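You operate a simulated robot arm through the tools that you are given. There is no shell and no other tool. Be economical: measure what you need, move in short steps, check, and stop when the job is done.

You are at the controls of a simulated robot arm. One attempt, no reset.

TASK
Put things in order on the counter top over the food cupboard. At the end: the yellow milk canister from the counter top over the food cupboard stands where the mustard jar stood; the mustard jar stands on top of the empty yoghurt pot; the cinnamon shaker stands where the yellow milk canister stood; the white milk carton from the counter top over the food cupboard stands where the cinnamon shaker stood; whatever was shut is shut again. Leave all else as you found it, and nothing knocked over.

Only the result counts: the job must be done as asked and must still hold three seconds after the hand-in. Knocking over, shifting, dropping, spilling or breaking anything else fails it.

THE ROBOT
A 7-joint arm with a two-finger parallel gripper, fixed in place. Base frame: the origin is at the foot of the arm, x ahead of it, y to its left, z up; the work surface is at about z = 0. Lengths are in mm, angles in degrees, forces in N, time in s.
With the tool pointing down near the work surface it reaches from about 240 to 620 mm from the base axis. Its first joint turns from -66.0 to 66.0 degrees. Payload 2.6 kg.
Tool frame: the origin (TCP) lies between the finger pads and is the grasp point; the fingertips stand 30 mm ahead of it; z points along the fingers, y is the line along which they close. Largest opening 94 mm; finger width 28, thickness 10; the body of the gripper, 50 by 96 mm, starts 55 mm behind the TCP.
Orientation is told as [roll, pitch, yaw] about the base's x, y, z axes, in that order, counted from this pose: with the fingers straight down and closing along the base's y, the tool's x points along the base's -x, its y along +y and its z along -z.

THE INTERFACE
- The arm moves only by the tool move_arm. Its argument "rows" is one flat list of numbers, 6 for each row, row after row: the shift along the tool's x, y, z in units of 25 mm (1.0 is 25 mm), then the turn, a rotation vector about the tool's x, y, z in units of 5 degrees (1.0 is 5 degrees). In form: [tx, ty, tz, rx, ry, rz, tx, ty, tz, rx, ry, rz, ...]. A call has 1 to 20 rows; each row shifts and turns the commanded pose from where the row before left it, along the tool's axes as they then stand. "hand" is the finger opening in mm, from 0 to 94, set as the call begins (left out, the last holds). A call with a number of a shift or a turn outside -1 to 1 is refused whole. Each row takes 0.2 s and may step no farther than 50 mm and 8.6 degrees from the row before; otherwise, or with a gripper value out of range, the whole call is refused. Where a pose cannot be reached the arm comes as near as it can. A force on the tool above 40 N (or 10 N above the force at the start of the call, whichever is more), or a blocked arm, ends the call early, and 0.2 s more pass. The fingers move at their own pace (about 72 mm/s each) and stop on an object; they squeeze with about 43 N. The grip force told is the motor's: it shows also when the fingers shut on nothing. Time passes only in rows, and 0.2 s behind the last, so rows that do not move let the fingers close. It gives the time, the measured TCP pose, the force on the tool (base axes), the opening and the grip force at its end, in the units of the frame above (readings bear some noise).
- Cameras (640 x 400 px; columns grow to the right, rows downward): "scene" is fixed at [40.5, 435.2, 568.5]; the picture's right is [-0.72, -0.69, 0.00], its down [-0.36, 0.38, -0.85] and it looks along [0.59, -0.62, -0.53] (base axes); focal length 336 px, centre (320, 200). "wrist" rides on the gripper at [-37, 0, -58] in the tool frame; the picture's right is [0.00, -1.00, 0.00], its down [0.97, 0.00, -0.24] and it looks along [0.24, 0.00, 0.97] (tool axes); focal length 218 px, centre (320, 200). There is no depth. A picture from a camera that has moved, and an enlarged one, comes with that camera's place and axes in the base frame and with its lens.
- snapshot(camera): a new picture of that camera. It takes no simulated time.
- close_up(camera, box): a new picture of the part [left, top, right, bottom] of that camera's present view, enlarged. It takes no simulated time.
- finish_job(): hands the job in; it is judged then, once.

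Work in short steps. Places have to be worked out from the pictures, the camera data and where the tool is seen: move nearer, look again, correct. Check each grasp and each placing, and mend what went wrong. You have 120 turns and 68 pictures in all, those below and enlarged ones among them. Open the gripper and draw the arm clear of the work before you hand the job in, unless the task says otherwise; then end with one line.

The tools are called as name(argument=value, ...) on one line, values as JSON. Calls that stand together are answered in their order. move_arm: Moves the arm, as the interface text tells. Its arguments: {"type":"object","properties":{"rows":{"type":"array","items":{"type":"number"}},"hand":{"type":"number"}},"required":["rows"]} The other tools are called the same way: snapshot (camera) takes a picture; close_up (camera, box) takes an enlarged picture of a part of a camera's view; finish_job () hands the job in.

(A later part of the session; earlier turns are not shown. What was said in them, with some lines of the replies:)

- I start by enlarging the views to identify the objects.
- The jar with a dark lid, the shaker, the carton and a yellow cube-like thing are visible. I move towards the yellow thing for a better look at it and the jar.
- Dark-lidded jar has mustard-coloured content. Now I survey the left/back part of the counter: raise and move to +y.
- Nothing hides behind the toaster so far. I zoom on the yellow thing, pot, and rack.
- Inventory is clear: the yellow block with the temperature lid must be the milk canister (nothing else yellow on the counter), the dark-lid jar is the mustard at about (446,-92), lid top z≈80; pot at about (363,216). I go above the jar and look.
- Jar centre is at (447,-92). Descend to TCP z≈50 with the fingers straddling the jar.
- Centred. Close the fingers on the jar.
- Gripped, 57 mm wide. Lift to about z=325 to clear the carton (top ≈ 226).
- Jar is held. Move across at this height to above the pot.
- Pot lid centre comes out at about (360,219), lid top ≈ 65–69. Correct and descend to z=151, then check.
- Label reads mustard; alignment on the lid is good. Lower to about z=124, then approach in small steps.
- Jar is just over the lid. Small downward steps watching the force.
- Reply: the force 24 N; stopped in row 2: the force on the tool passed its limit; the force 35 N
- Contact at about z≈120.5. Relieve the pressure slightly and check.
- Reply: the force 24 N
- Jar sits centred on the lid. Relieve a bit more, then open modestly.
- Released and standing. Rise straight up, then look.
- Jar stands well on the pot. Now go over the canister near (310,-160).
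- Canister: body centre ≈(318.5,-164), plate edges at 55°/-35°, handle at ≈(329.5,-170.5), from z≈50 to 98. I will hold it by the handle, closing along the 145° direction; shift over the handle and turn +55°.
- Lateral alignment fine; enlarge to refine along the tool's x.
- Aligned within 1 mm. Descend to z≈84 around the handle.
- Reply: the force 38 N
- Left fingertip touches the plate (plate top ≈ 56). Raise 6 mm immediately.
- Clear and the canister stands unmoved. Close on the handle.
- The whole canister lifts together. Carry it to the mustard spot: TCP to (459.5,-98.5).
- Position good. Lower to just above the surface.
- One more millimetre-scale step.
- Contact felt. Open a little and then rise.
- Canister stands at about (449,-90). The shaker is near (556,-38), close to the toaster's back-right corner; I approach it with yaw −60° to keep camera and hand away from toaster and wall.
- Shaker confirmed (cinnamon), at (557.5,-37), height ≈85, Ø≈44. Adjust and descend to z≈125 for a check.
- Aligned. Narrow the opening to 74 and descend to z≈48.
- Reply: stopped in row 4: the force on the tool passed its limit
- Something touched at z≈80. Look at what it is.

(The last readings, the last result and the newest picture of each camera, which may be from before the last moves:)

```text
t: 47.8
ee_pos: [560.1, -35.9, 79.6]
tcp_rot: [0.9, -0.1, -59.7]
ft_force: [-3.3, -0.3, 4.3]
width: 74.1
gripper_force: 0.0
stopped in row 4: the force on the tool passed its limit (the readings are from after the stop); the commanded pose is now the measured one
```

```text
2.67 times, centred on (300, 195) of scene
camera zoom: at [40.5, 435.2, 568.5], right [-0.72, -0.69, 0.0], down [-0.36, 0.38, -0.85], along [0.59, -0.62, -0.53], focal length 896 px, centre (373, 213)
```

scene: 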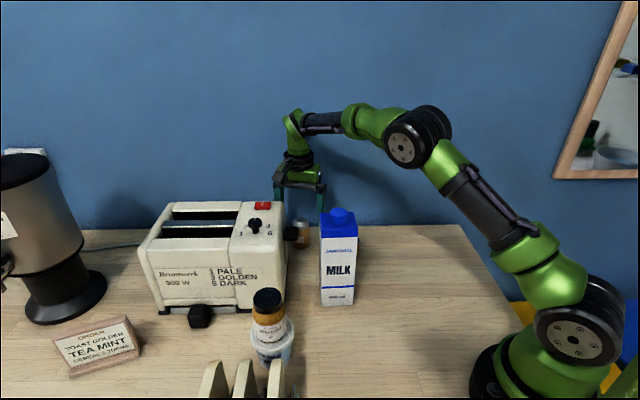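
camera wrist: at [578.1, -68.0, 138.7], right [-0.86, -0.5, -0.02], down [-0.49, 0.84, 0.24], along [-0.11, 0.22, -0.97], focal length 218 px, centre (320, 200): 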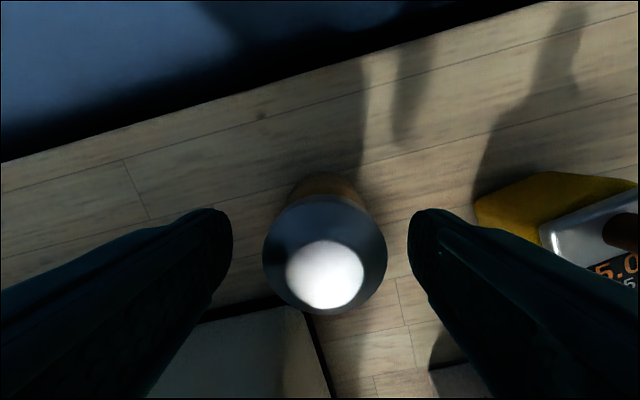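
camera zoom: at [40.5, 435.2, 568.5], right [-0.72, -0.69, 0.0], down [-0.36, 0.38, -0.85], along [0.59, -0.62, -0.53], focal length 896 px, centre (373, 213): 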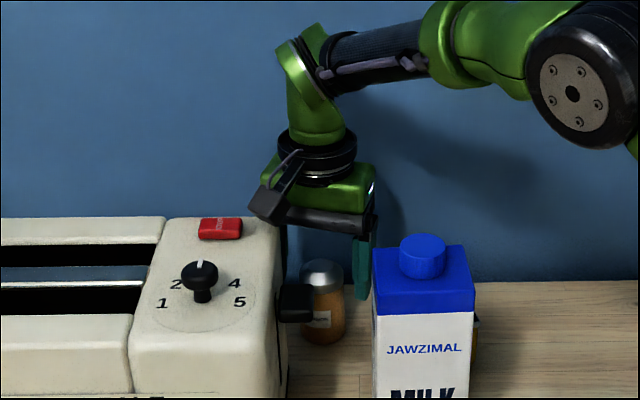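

The dark box on the hand (tool +x side) touched the toaster top. Rise straight up and turn back to yaw 0, so that box points to −x, clear of the toaster.

move_arm(rows=[0, 0, -0.5, 0, 0, 0, 0, 0, -1, 0, 0, 0, 0, 0, -1, 0, 0, 0, 0, 0, -1, 0, 0, 0, 0, 0, -1, 0, 0, 0, 0, 0, -1, 0, 0, 0, 0, 0, 0, 0, 0, -1, 0, 0, 0, 0, 0, -1, 0, 0, 0, 0, 0, -1, 0, 0, 0, 0, 0, -1, 0, 0, 0, 0, 0, -1, 0, 0, 0, 0, 0, -1, 0, 0, 0, 0, 0, -1, 0, 0, 0, 0, 0, -1, 0, 0, 0, 0, 0, -1, 0, 0, 0, 0, 0, -1, 0, 0, 0, 0, 0, -1, 0, 0, 0, 0, 0, -1, 0, 0, 0, 0, 0, 0])

snapshot(camera="scene")

snapshot(camera="wrist")

```text
t: 51.8
ee_pos: [558.1, -36.1, 218.2]
tcp_rot: [0.4, -0.7, 0.4]
ft_force: [0.2, 0.3, 0.0]
width: 73.7
gripper_force: 0.1
```

```text
25 pictures are left
```

scene: 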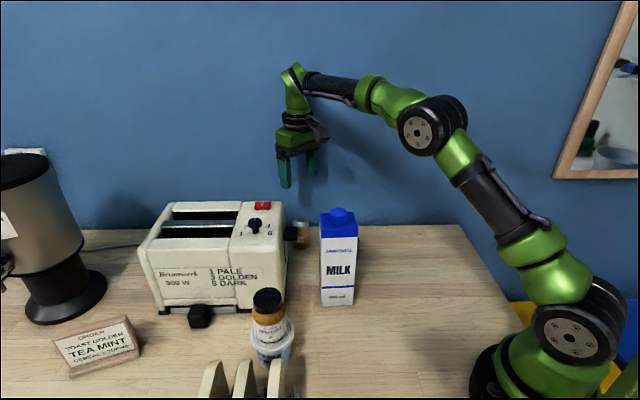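

```text
24 pictures are left
camera wrist: at [594.3, -37.1, 276.1], right [0.01, -1.0, -0.01], down [-0.97, -0.01, 0.23], along [-0.23, 0.01, -0.97], focal length 218 px, centre (320, 200)
```

wrist: 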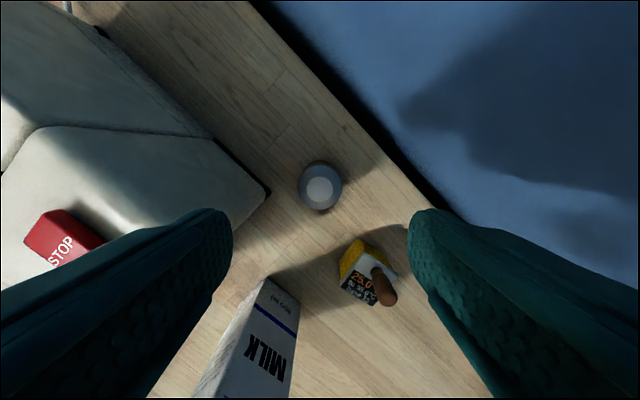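

Toaster hasn't moved and the shaker is centred at yaw 0. Descend to z≈48, levelling the small tilt.

move_arm(rows=[0, 0, 0.8, 0.08, 0.14, 0.08, 0, 0, 1, 0, 0, 0, 0, 0, 1, 0, 0, 0, 0, 0, 1, 0, 0, 0, 0, 0, 1, 0, 0, 0, 0, 0, 1, 0, 0, 0, 0, 0, 1, 0, 0, 0, 0, 0, 0, 0, 0, 0])

snapshot(camera="wrist")

```text
t: 53.6
ee_pos: [557.9, -36.4, 46.6]
tcp_rot: [0.2, 0.0, -0.1]
ft_force: [-0.4, 0.8, 0.3]
width: 74.0
gripper_force: 0.0
```

```text
23 pictures are left
camera wrist: at [595.5, -36.0, 105.5], right [0.0, -1.0, 0.0], down [-0.97, 0.0, 0.24], along [-0.24, 0.0, -0.97], focal length 218 px, centre (320, 200)
```

wrist: 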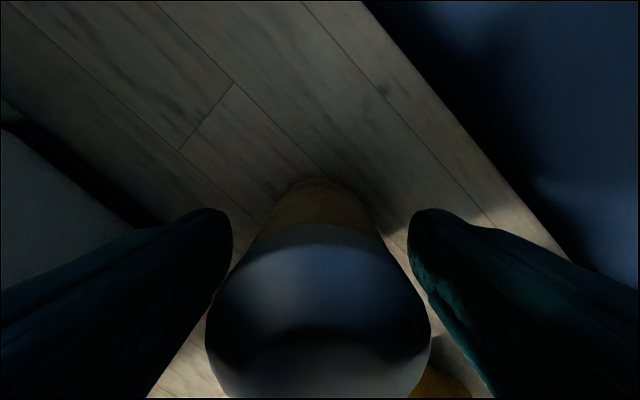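

Centred and free. Close.

move_arm(rows=[0, 0, 0, 0, 0, 0, 0, 0, 0, 0, 0, 0, 0, 0, 0, 0, 0, 0, 0, 0, 0, 0, 0, 0], hand=15)

```text
t: 54.6
ee_pos: [559.3, -35.1, 46.9]
tcp_rot: [0.1, -0.1, -0.1]
ft_force: [0.0, 0.4, -0.6]
width: 43.2
gripper_force: 42.8
```

Held (43 mm). Lift to z≈230, over the canister, and travel to the canister's old place (318.5,-163.5).

move_arm(rows=[0, 0, -0.4, 0, 0, 0, 0, 0, -1, 0, 0, 0, 0, 0, -1, 0, 0, 0, 0, 0, -1, 0, 0, 0, 0, 0, -1, 0, 0, 0, 0, 0, -1, 0, 0, 0, 0, 0, -1, 0, 0, 0, 0, 0, -1, 0, 0, 0, 0.96, -0.514, 0, 0, 0, 0, 0.96, -0.514, 0, 0, 0, 0, 0.96, -0.514, 0, 0, 0, 0, 0.96, -0.514, 0, 0, 0, 0, 0.96, -0.514, 0, 0, 0, 0, 0.96, -0.514, 0, 0, 0, 0, 0.96, -0.514, 0, 0, 0, 0, 0.96, -0.514, 0, 0, 0, 0, 0.96, -0.514, 0, 0, 0, 0, 0.96, -0.514, 0, 0, 0, 0, 0, 0, 0, 0, 0, 0])

snapshot(camera="scene")

```text
t: 58.6
ee_pos: [318.3, -163.5, 231.8]
tcp_rot: [0.1, -0.1, 0.0]
ft_force: [0.2, 0.1, -0.5]
width: 43.1
gripper_force: 43.3
```

```text
22 pictures are left
```

scene: 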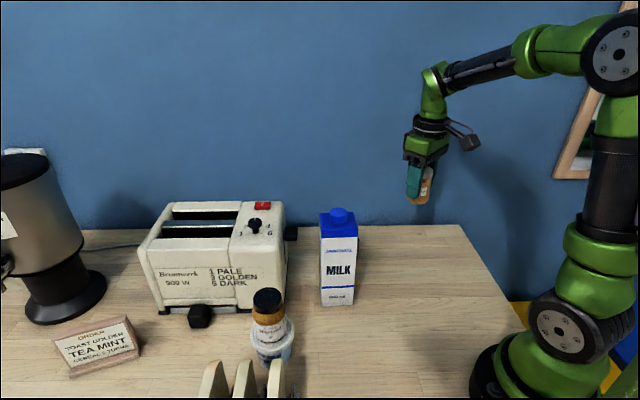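

Now above the target; lower to z≈51 then fine steps.

move_arm(rows=[0, 0, 1, 0, 0, 0, 0, 0, 1, 0, 0, 0, 0, 0, 1, 0, 0, 0, 0, 0, 1, 0, 0, 0, 0, 0, 1, 0, 0, 0, 0, 0, 1, 0, 0, 0, 0, 0, 0.8, 0, 0, 0, 0, 0, 0.4, 0, 0, 0, 0, 0, 0, 0, 0, 0])

move_arm(rows=[0, 0, 0.1, 0, 0, 0, 0, 0, 0, 0, 0, 0])

```text
t: 60.6
ee_pos: [318.5, -162.9, 52.4]
tcp_rot: [0.2, -0.1, -0.3]
ft_force: [0.4, 0.2, -0.5]
width: 43.2
gripper_force: 43.5
```

```text
t: 61.2
ee_pos: [319.1, -163.9, 48.3]
tcp_rot: [0.1, -0.1, -0.2]
ft_force: [-0.2, 0.2, -0.6]
width: 43.5
gripper_force: 43.0
```

move_arm(rows=[0, 0, 0.07, 0, 0, 0, 0, 0, 0, 0, 0, 0])

```text
t: 61.8
ee_pos: [318.8, -162.7, 47.5]
tcp_rot: [0.1, 0.0, -0.1]
ft_force: [0.1, -0.1, -0.8]
width: 43.1
gripper_force: 43.3
```

Still no contact; one more small step.

move_arm(rows=[0, 0, 0.06, 0, 0, 0, 0, 0, 0, 0, 0, 0])

```text
t: 62.4
ee_pos: [319.1, -163.5, 47.3]
tcp_rot: [0.1, -0.2, -0.2]
ft_force: [-12.3, 5.9, 37.1]
width: 43.5
gripper_force: 43.1
```

Firm contact. Back off a millimetre and release, then rise.

move_arm(rows=[0, 0, -0.05, 0, 0, 0, 0, 0, 0, 0, 0, 0])

move_arm(rows=[0, 0, 0, 0, 0, 0, 0, 0, 0, 0, 0, 0, 0, 0, 0, 0, 0, 0], hand=80)

move_arm(rows=[0, 0, -0.5, 0, 0, 0, 0, 0, -1, 0, 0, 0, 0, 0, -1, 0, 0, 0, 0, 0, -1, 0, 0, 0, 0, 0, -1, 0, 0, 0, 0, 0, -1, 0, 0, 0, 0, 0, -1, 0, 0, 0, 0, 0, -1, 0, 0, 0, 0, 0, -1, 0, 0, 0, 0, 0, -1, 0, 0, 0, 0, 0, -1, 0, 0, 0, 0, 0, -1, 0, 0, 0])

snapshot(camera="wrist")

snapshot(camera="scene")

```text
t: 63.0
ee_pos: [319.0, -163.2, 46.8]
tcp_rot: [0.1, -0.2, -0.1]
ft_force: [-3.6, 3.0, 19.0]
width: 43.2
gripper_force: 43.4
```

```text
t: 63.8
ee_pos: [317.7, -164.3, 45.9]
tcp_rot: [0.0, -0.1, 0.0]
ft_force: [-0.9, -0.2, 0.7]
width: 80.1
gripper_force: 0.0
```

```text
t: 66.4
ee_pos: [317.9, -165.5, 336.4]
tcp_rot: [0.1, -0.2, -0.1]
ft_force: [-1.2, -0.4, 0.1]
width: 80.1
gripper_force: 0.0
```

```text
21 pictures are left
camera wrist: at [355.2, -165.0, 393.3], right [0.0, -1.0, 0.0], down [-0.97, 0.0, 0.24], along [-0.24, 0.0, -0.97], focal length 218 px, centre (320, 200)
```

wrist: 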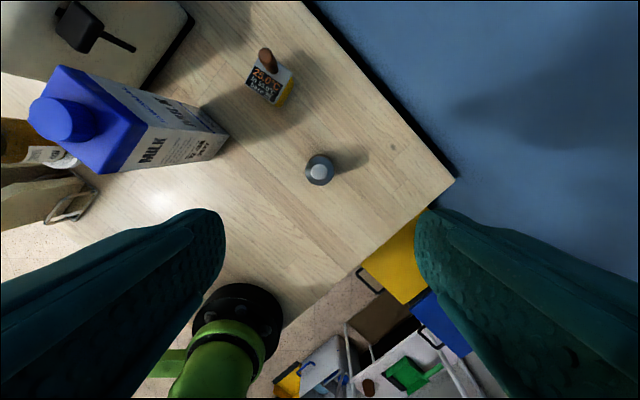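

```text
20 pictures are left
```

scene: 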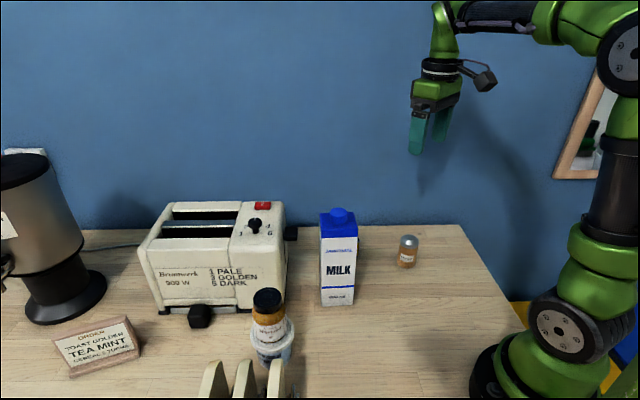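

Shaker stands. Now go over the carton, around (360,35), to measure its centre and orientation.

move_arm(rows=[-0.185, 0.975, -0.2, 0, 0, 0, -0.185, 0.975, -0.2, 0, 0, 0, -0.185, 0.975, 0, 0, 0, 0, -0.185, 0.975, 0, 0, 0, 0, -0.185, 0.975, 0, 0, 0, 0, -0.185, 0.975, 0, 0, 0, 0, -0.185, 0.975, 0, 0, 0, 0, -0.185, 0.975, 0, 0, 0, 0, 0, 0, 0, 0, 0, 0], hand=94)

snapshot(camera="wrist")

close_up(camera="wrist", box=[240, 110, 400, 210])

```text
t: 68.4
ee_pos: [355.1, 31.6, 345.3]
tcp_rot: [0.1, -0.2, -0.1]
ft_force: [0.2, 0.7, 0.5]
width: 93.8
gripper_force: 0.0
```

```text
19 pictures are left
camera wrist: at [391.6, 30.9, 403.9], right [0.0, -1.0, 0.0], down [-0.97, 0.0, 0.24], along [-0.24, 0.0, -0.97], focal length 218 px, centre (320, 200)
```

wrist: 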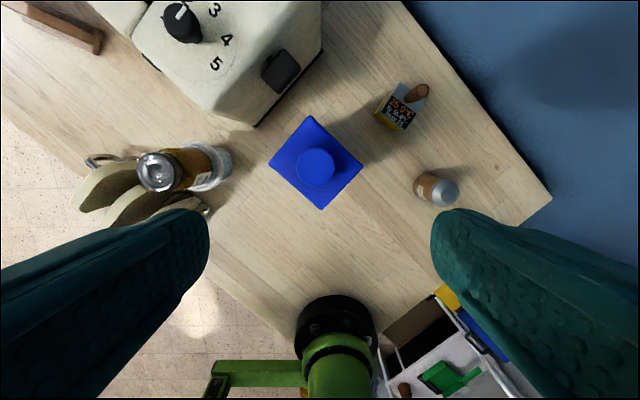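

```text
4.00 times, centred on (320, 160) of wrist
camera zoom: at [391.6, 30.9, 403.9], right [0.0, -1.0, 0.0], down [-0.97, 0.0, 0.24], along [-0.24, 0.0, -0.97], focal length 873 px, centre (320, 360)
```

zoom: 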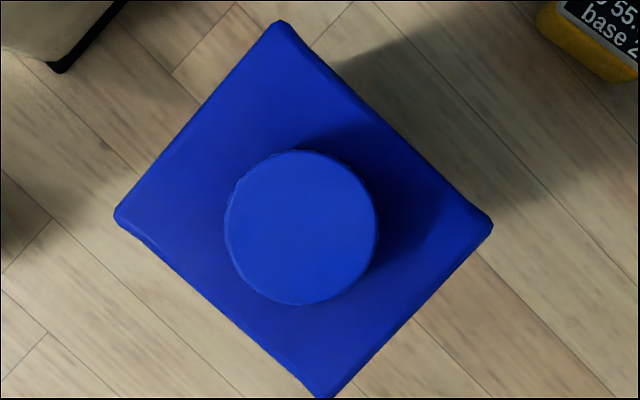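

Carton: centre ≈(376,34.5), 66×57 mm, long axis at ≈47°, shoulder z≈202, cap top ≈226. Centre on it and turn +47.4° so the fingers close across the 57 mm side.

move_arm(rows=[-0.84, 0.12, 0, 0, 0, 0, 0, 0, 0, 0, 0, -0.948, 0, 0, 0, 0, 0, -0.948, 0, 0, 0, 0, 0, -0.948, 0, 0, 0, 0, 0, -0.948, 0, 0, 0, 0, 0, -0.948, 0, 0, 0, 0, 0, -0.948, 0, 0, 0, 0, 0, -0.948, 0, 0, 0, 0, 0, -0.948, 0, 0, 0, 0, 0, -0.948, 0, 0, 0, 0, 0, -0.948, 0, 0, 0, 0, 0, 0])

close_up(camera="wrist", box=[220, 110, 420, 235])

```text
t: 71.0
ee_pos: [377.0, 34.3, 344.2]
tcp_rot: [0.0, -0.2, 47.4]
ft_force: [-0.1, -0.6, -0.2]
width: 94.2
gripper_force: 0.1
```

```text
3.20 times, centred on (320, 172) of wrist
camera zoom: at [401.2, 60.8, 403.4], right [0.74, -0.68, 0.0], down [-0.66, -0.71, 0.24], along [-0.16, -0.17, -0.97], focal length 698 px, centre (320, 288)
```

zoom: 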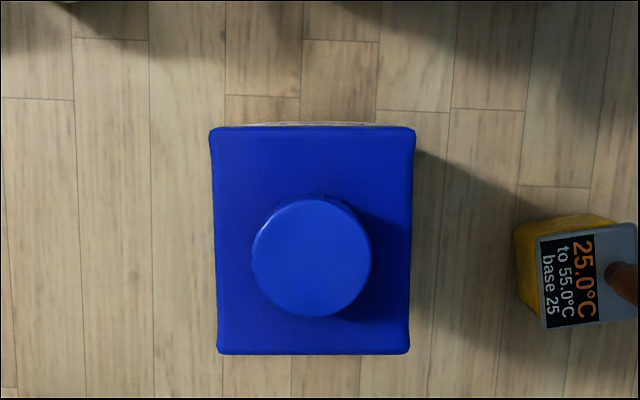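

Well aligned; tiny shift of 2 mm. Descend to z≈178 (palm stays above the cap).

move_arm(rows=[-0.05, 0.09, 1, 0, 0, 0, 0, 0, 1, 0, 0, 0, 0, 0, 1, 0, 0, 0, 0, 0, 1, 0, 0, 0, 0, 0, 1, 0, 0, 0, 0, 0, 1, 0, 0, 0, 0, 0, 0.5, 0, 0, 0, 0, 0, 0, 0, 0, 0])

snapshot(camera="wrist")

close_up(camera="scene", box=[260, 120, 420, 320])

```text
t: 72.8
ee_pos: [375.0, 36.7, 183.7]
tcp_rot: [0.1, -0.2, 47.3]
ft_force: [-0.4, 0.0, 0.2]
width: 94.1
gripper_force: 0.1
```

```text
16 pictures are left
camera wrist: at [400.9, 63.1, 241.0], right [0.73, -0.68, 0.0], down [-0.66, -0.71, 0.24], along [-0.16, -0.17, -0.97], focal length 218 px, centre (320, 200)
```

wrist: 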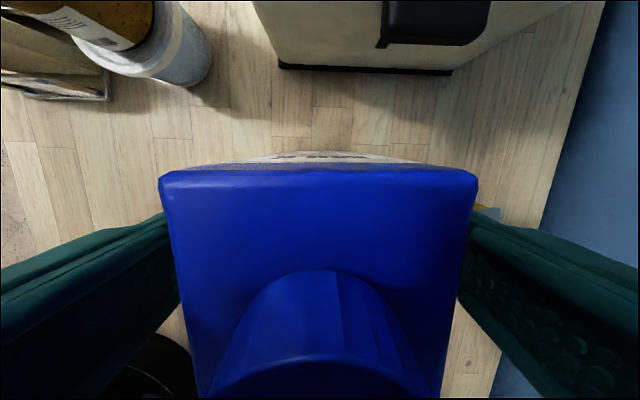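

```text
2.00 times, centred on (340, 220) of scene
camera zoom: at [40.5, 435.2, 568.5], right [-0.72, -0.69, 0.0], down [-0.36, 0.38, -0.85], along [0.59, -0.62, -0.53], focal length 672 px, centre (280, 160)
```

zoom: 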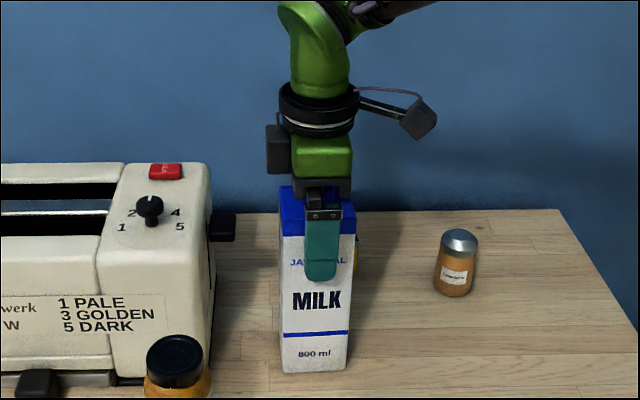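

Good: fingers straddle the upper carton. Close.

move_arm(rows=[0, 0, 0, 0, 0, 0, 0, 0, 0, 0, 0, 0, 0, 0, 0, 0, 0, 0, 0, 0, 0, 0, 0, 0], hand=35)

move_arm(rows=[0, 0, -0.3, 0, 0, 0, 0, 0, -0.5, 0, 0, 0, 0, 0, 0, 0, 0, 0])

close_up(camera="scene", box=[260, 120, 420, 320])

```text
t: 73.8
ee_pos: [375.0, 37.1, 183.0]
tcp_rot: [0.0, -0.1, 47.3]
ft_force: [-1.0, 0.5, 0.0]
width: 64.0
gripper_force: 42.9
```

```text
t: 74.6
ee_pos: [375.5, 37.3, 200.9]
tcp_rot: [0.0, -0.1, 47.4]
ft_force: [0.5, 1.0, -8.0]
width: 64.2
gripper_force: 42.3
```

```text
2.00 times, centred on (340, 220) of scene
camera zoom: at [40.5, 435.2, 568.5], right [-0.72, -0.69, 0.0], down [-0.36, 0.38, -0.85], along [0.59, -0.62, -0.53], focal length 672 px, centre (280, 160)
```

zoom: 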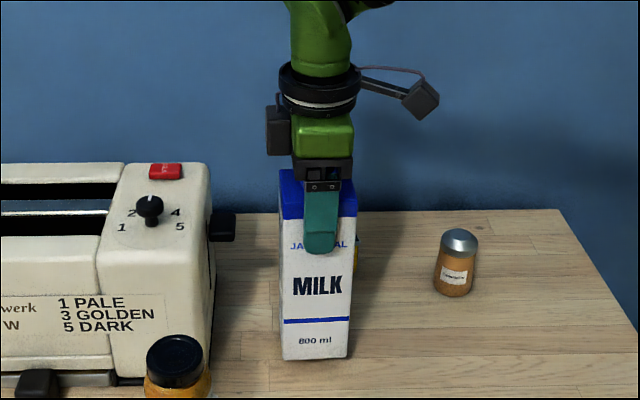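

Carton held (8 N, no slip). Lift to z≈302 and swing clear via (480,-60).

move_arm(rows=[0, 0, -1, 0, 0, 0, 0, 0, -1, 0, 0, 0, 0, 0, -1, 0, 0, 0, 0, 0, -1, 0, 0, 0, 0.006, -0.952, 0, 0, 0, 0, 0.006, -0.952, 0, 0, 0, 0, 0.006, -0.952, 0, 0, 0, 0, 0.006, -0.952, 0, 0, 0, 0, 0.006, -0.952, 0, 0, 0, 0, 0.006, -0.952, 0, 0, 0, 0, 0, 0, 0, 0, 0, 0])

snapshot(camera="scene")

```text
t: 77.0
ee_pos: [479.8, -61.0, 302.7]
tcp_rot: [0.0, -0.1, 47.3]
ft_force: [-0.7, -0.5, -8.2]
width: 64.4
gripper_force: 43.1
```

```text
13 pictures are left
```

scene: 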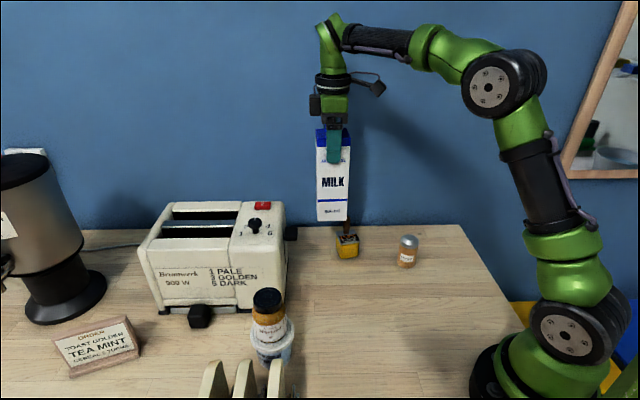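

Continue to above the shaker's old place (557.5,-37).

move_arm(rows=[-0.703, -0.41, 0, 0, 0, 0, -0.703, -0.41, 0, 0, 0, 0, -0.703, -0.41, 0, 0, 0, 0, -0.703, -0.41, 0, 0, 0, 0, 0, 0, 0, 0, 0, 0])

snapshot(camera="wrist")

snapshot(camera="scene")

```text
t: 78.2
ee_pos: [548.4, -40.9, 302.3]
tcp_rot: [0.0, -0.1, 47.3]
ft_force: [-0.5, 0.4, -8.4]
width: 64.4
gripper_force: 43.4
out of reach, approached as far as the arm can: row 4
```

```text
12 pictures are left
camera wrist: at [573.2, -13.0, 361.0], right [0.73, -0.68, 0.0], down [-0.66, -0.71, 0.24], along [-0.16, -0.17, -0.97], focal length 218 px, centre (320, 200)
```

wrist: 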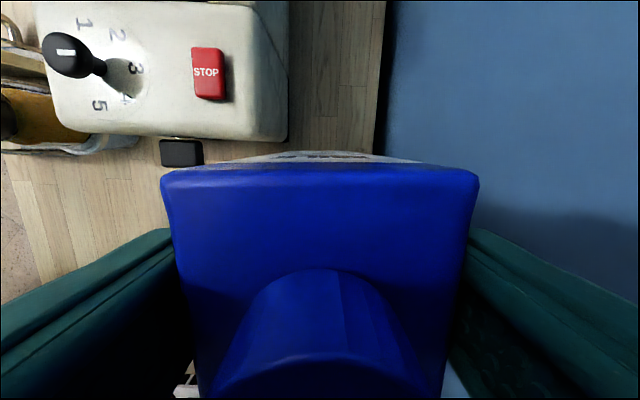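

```text
11 pictures are left
```

scene: 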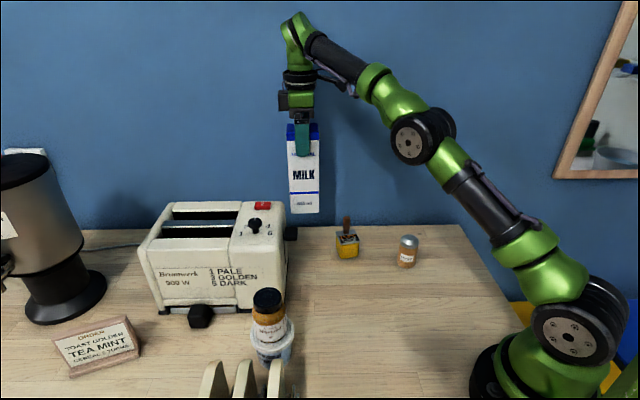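

Reach limit at this height; descend 75 mm first, then correct.

move_arm(rows=[0, 0, 1, 0, 0, 0, 0, 0, 1, 0, 0, 0, 0, 0, 1, 0, 0, 0, 0, 0, 0, 0, 0, 0])

```text
t: 79.2
ee_pos: [549.6, -38.9, 226.8]
tcp_rot: [0.1, -0.2, 47.2]
ft_force: [-0.8, -0.5, -9.5]
width: 64.1
gripper_force: 43.1
```

Now shift to (557.5,-37) and lower a bit more.

move_arm(rows=[-0.276, -0.18, 0.4, 0, 0, 0, 0, 0, 0.4, 0, 0, 0, 0, 0, 0, 0, 0, 0])

close_up(camera="scene", box=[240, 100, 380, 275])

snapshot(camera="wrist")

```text
t: 80.0
ee_pos: [556.2, -37.0, 206.4]
tcp_rot: [0.0, 0.0, 47.3]
ft_force: [0.2, 0.1, -9.0]
width: 64.2
gripper_force: 42.7
```

```text
2.29 times, centred on (310, 188) of scene
camera zoom: at [40.5, 435.2, 568.5], right [-0.72, -0.69, 0.0], down [-0.36, 0.38, -0.85], along [0.59, -0.62, -0.53], focal length 768 px, centre (343, 229)
```

zoom: 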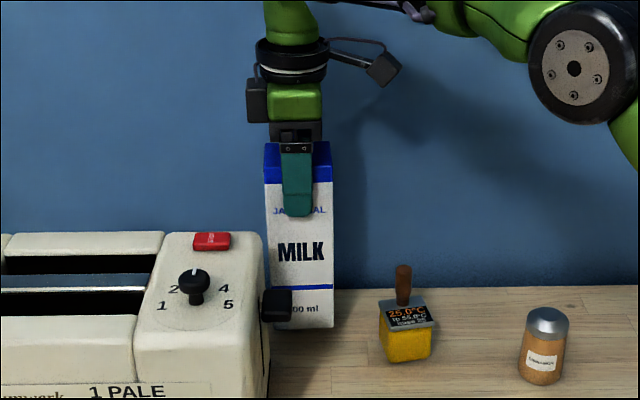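

```text
9 pictures are left
camera wrist: at [581.2, -10.2, 265.2], right [0.73, -0.68, 0.0], down [-0.66, -0.71, 0.24], along [-0.16, -0.17, -0.97], focal length 218 px, centre (320, 200)
```

wrist: 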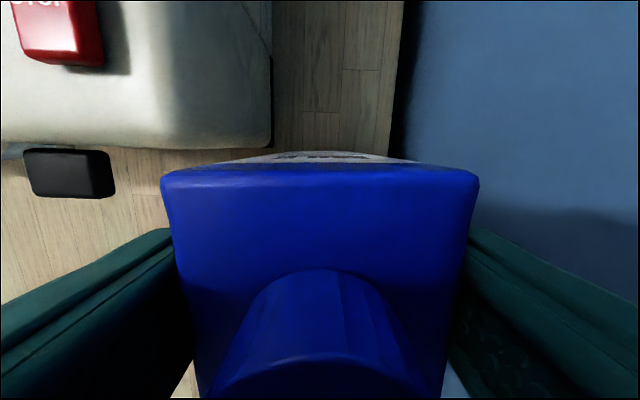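

Clear of the toaster. Lower to just above the counter.

move_arm(rows=[0, 0, 0.45, 0, 0, 0, 0, 0, 0.3, 0, 0, 0, 0, 0, 0, 0, 0, 0])

move_arm(rows=[0, 0, 0.08, 0, 0, 0, 0, 0, 0, 0, 0, 0])

```text
t: 80.8
ee_pos: [556.2, -36.9, 187.9]
tcp_rot: [0.0, -0.1, 47.2]
ft_force: [0.4, 0.2, -7.6]
width: 64.6
gripper_force: 42.5
```

```text
t: 81.4
ee_pos: [555.9, -36.8, 187.0]
tcp_rot: [0.1, -0.2, 47.2]
ft_force: [-0.4, -0.8, -8.3]
width: 64.5
gripper_force: 42.6
```

move_arm(rows=[0, 0, 0.08, 0, 0, 0, 0, 0, 0, 0, 0, 0])

```text
t: 82.0
ee_pos: [556.8, -37.3, 183.6]
tcp_rot: [0.0, -0.1, 47.3]
ft_force: [0.3, -0.9, -8.4]
width: 64.5
gripper_force: 42.6
```

One more small step.

move_arm(rows=[0, 0, 0.05, 0, 0, 0, 0, 0, 0, 0, 0, 0])

```text
t: 82.6
ee_pos: [557.3, -37.5, 181.8]
tcp_rot: [0.1, -0.1, 47.3]
ft_force: [-0.7, -0.6, -8.0]
width: 64.3
gripper_force: 43.1
```

move_arm(rows=[0, 0, 0.05, 0, 0, 0, 0, 0, 0, 0, 0, 0])

```text
t: 83.2
ee_pos: [556.6, -37.4, 182.5]
tcp_rot: [0.0, -0.2, 47.3]
ft_force: [-2.7, -1.0, -3.0]
width: 64.2
gripper_force: 42.9
```

Contact begins. A hair more, then release.

move_arm(rows=[0, 0, 0.03, 0, 0, 0, 0, 0, 0, 0, 0, 0])

move_arm(rows=[0, 0, 0, 0, 0, 0, 0, 0, 0, 0, 0, 0, 0, 0, 0, 0, 0, 0], hand=90)

snapshot(camera="wrist")

```text
t: 83.8
ee_pos: [555.9, -36.2, 182.8]
tcp_rot: [-0.1, -0.3, 47.2]
ft_force: [-6.3, -1.5, 10.7]
width: 64.2
gripper_force: 43.2
```

```text
t: 84.6
ee_pos: [555.1, -37.4, 181.0]
tcp_rot: [0.0, -0.2, 47.2]
ft_force: [-0.2, 0.7, -0.4]
width: 90.0
gripper_force: 0.0
```

```text
8 pictures are left
camera wrist: at [581.2, -10.3, 239.8], right [0.73, -0.68, 0.0], down [-0.66, -0.71, 0.24], along [-0.16, -0.17, -0.97], focal length 218 px, centre (320, 200)
```

wrist: 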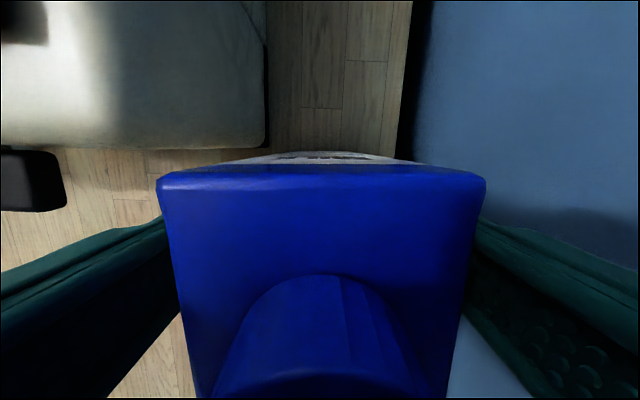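

Released and upright. Rise straight up past the carton top, then retreat towards the base.

move_arm(rows=[0, 0, -0.5, 0, 0, 0, 0, 0, -0.8, 0, 0, 0, 0, 0, -0.8, 0, 0, 0, 0, 0, -0.8, 0, 0, 0, 0, 0, -0.5, 0, 0, 0, 0, 0, 0, 0, 0, 0])

move_arm(rows=[0.677, 0.736, -0.2, 0, 0, 0, 0.677, 0.736, -0.3, 0, 0, 0, 0.677, 0.736, -0.5, 0, 0, 0, 0.677, 0.736, -0.5, 0, 0, 0, 0.677, 0.736, -0.5, 0, 0, 0, 0.677, 0.736, -0.5, 0, 0, 0, 0.677, 0.736, 0, 0, 0, 0, 0, 0, 0, 0, 0, 0])

snapshot(camera="wrist")

snapshot(camera="scene")

```text
t: 86.0
ee_pos: [556.3, -37.8, 266.6]
tcp_rot: [0.0, -0.2, 47.3]
ft_force: [-0.3, -0.1, -0.4]
width: 89.9
gripper_force: 0.1
```

```text
t: 87.8
ee_pos: [380.7, -36.2, 329.3]
tcp_rot: [0.0, -0.2, 47.3]
ft_force: [-0.7, 0.1, 0.8]
width: 90.1
gripper_force: 0.1
```

```text
7 pictures are left
camera wrist: at [405.3, -10.2, 387.8], right [0.73, -0.68, 0.0], down [-0.66, -0.71, 0.24], along [-0.16, -0.17, -0.97], focal length 218 px, centre (320, 200)
```

wrist: 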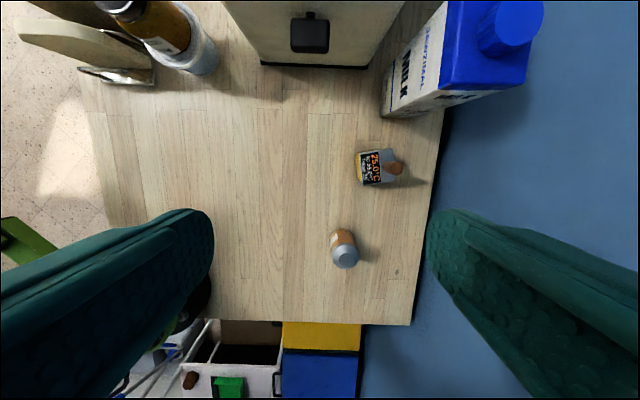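

```text
6 pictures are left
```

scene: 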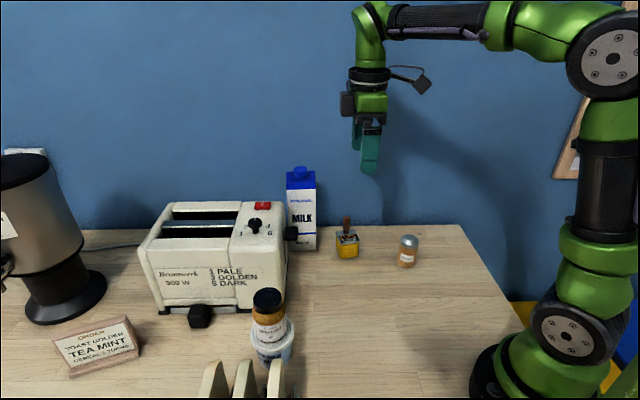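

All four items stand upright in their new places, everything else is unmoved, and the arm is clear with the gripper open. I hand in.

finish_job()

```text
The job is handed in.
```

The job is handed in. The mustard jar stands on the yoghurt pot, the yellow canister on the mustard's spot, the cinnamon shaker on the canister's spot, and the milk carton on the shaker's spot; I opened nothing, and the hand brushed the toaster once without visibly moving it.
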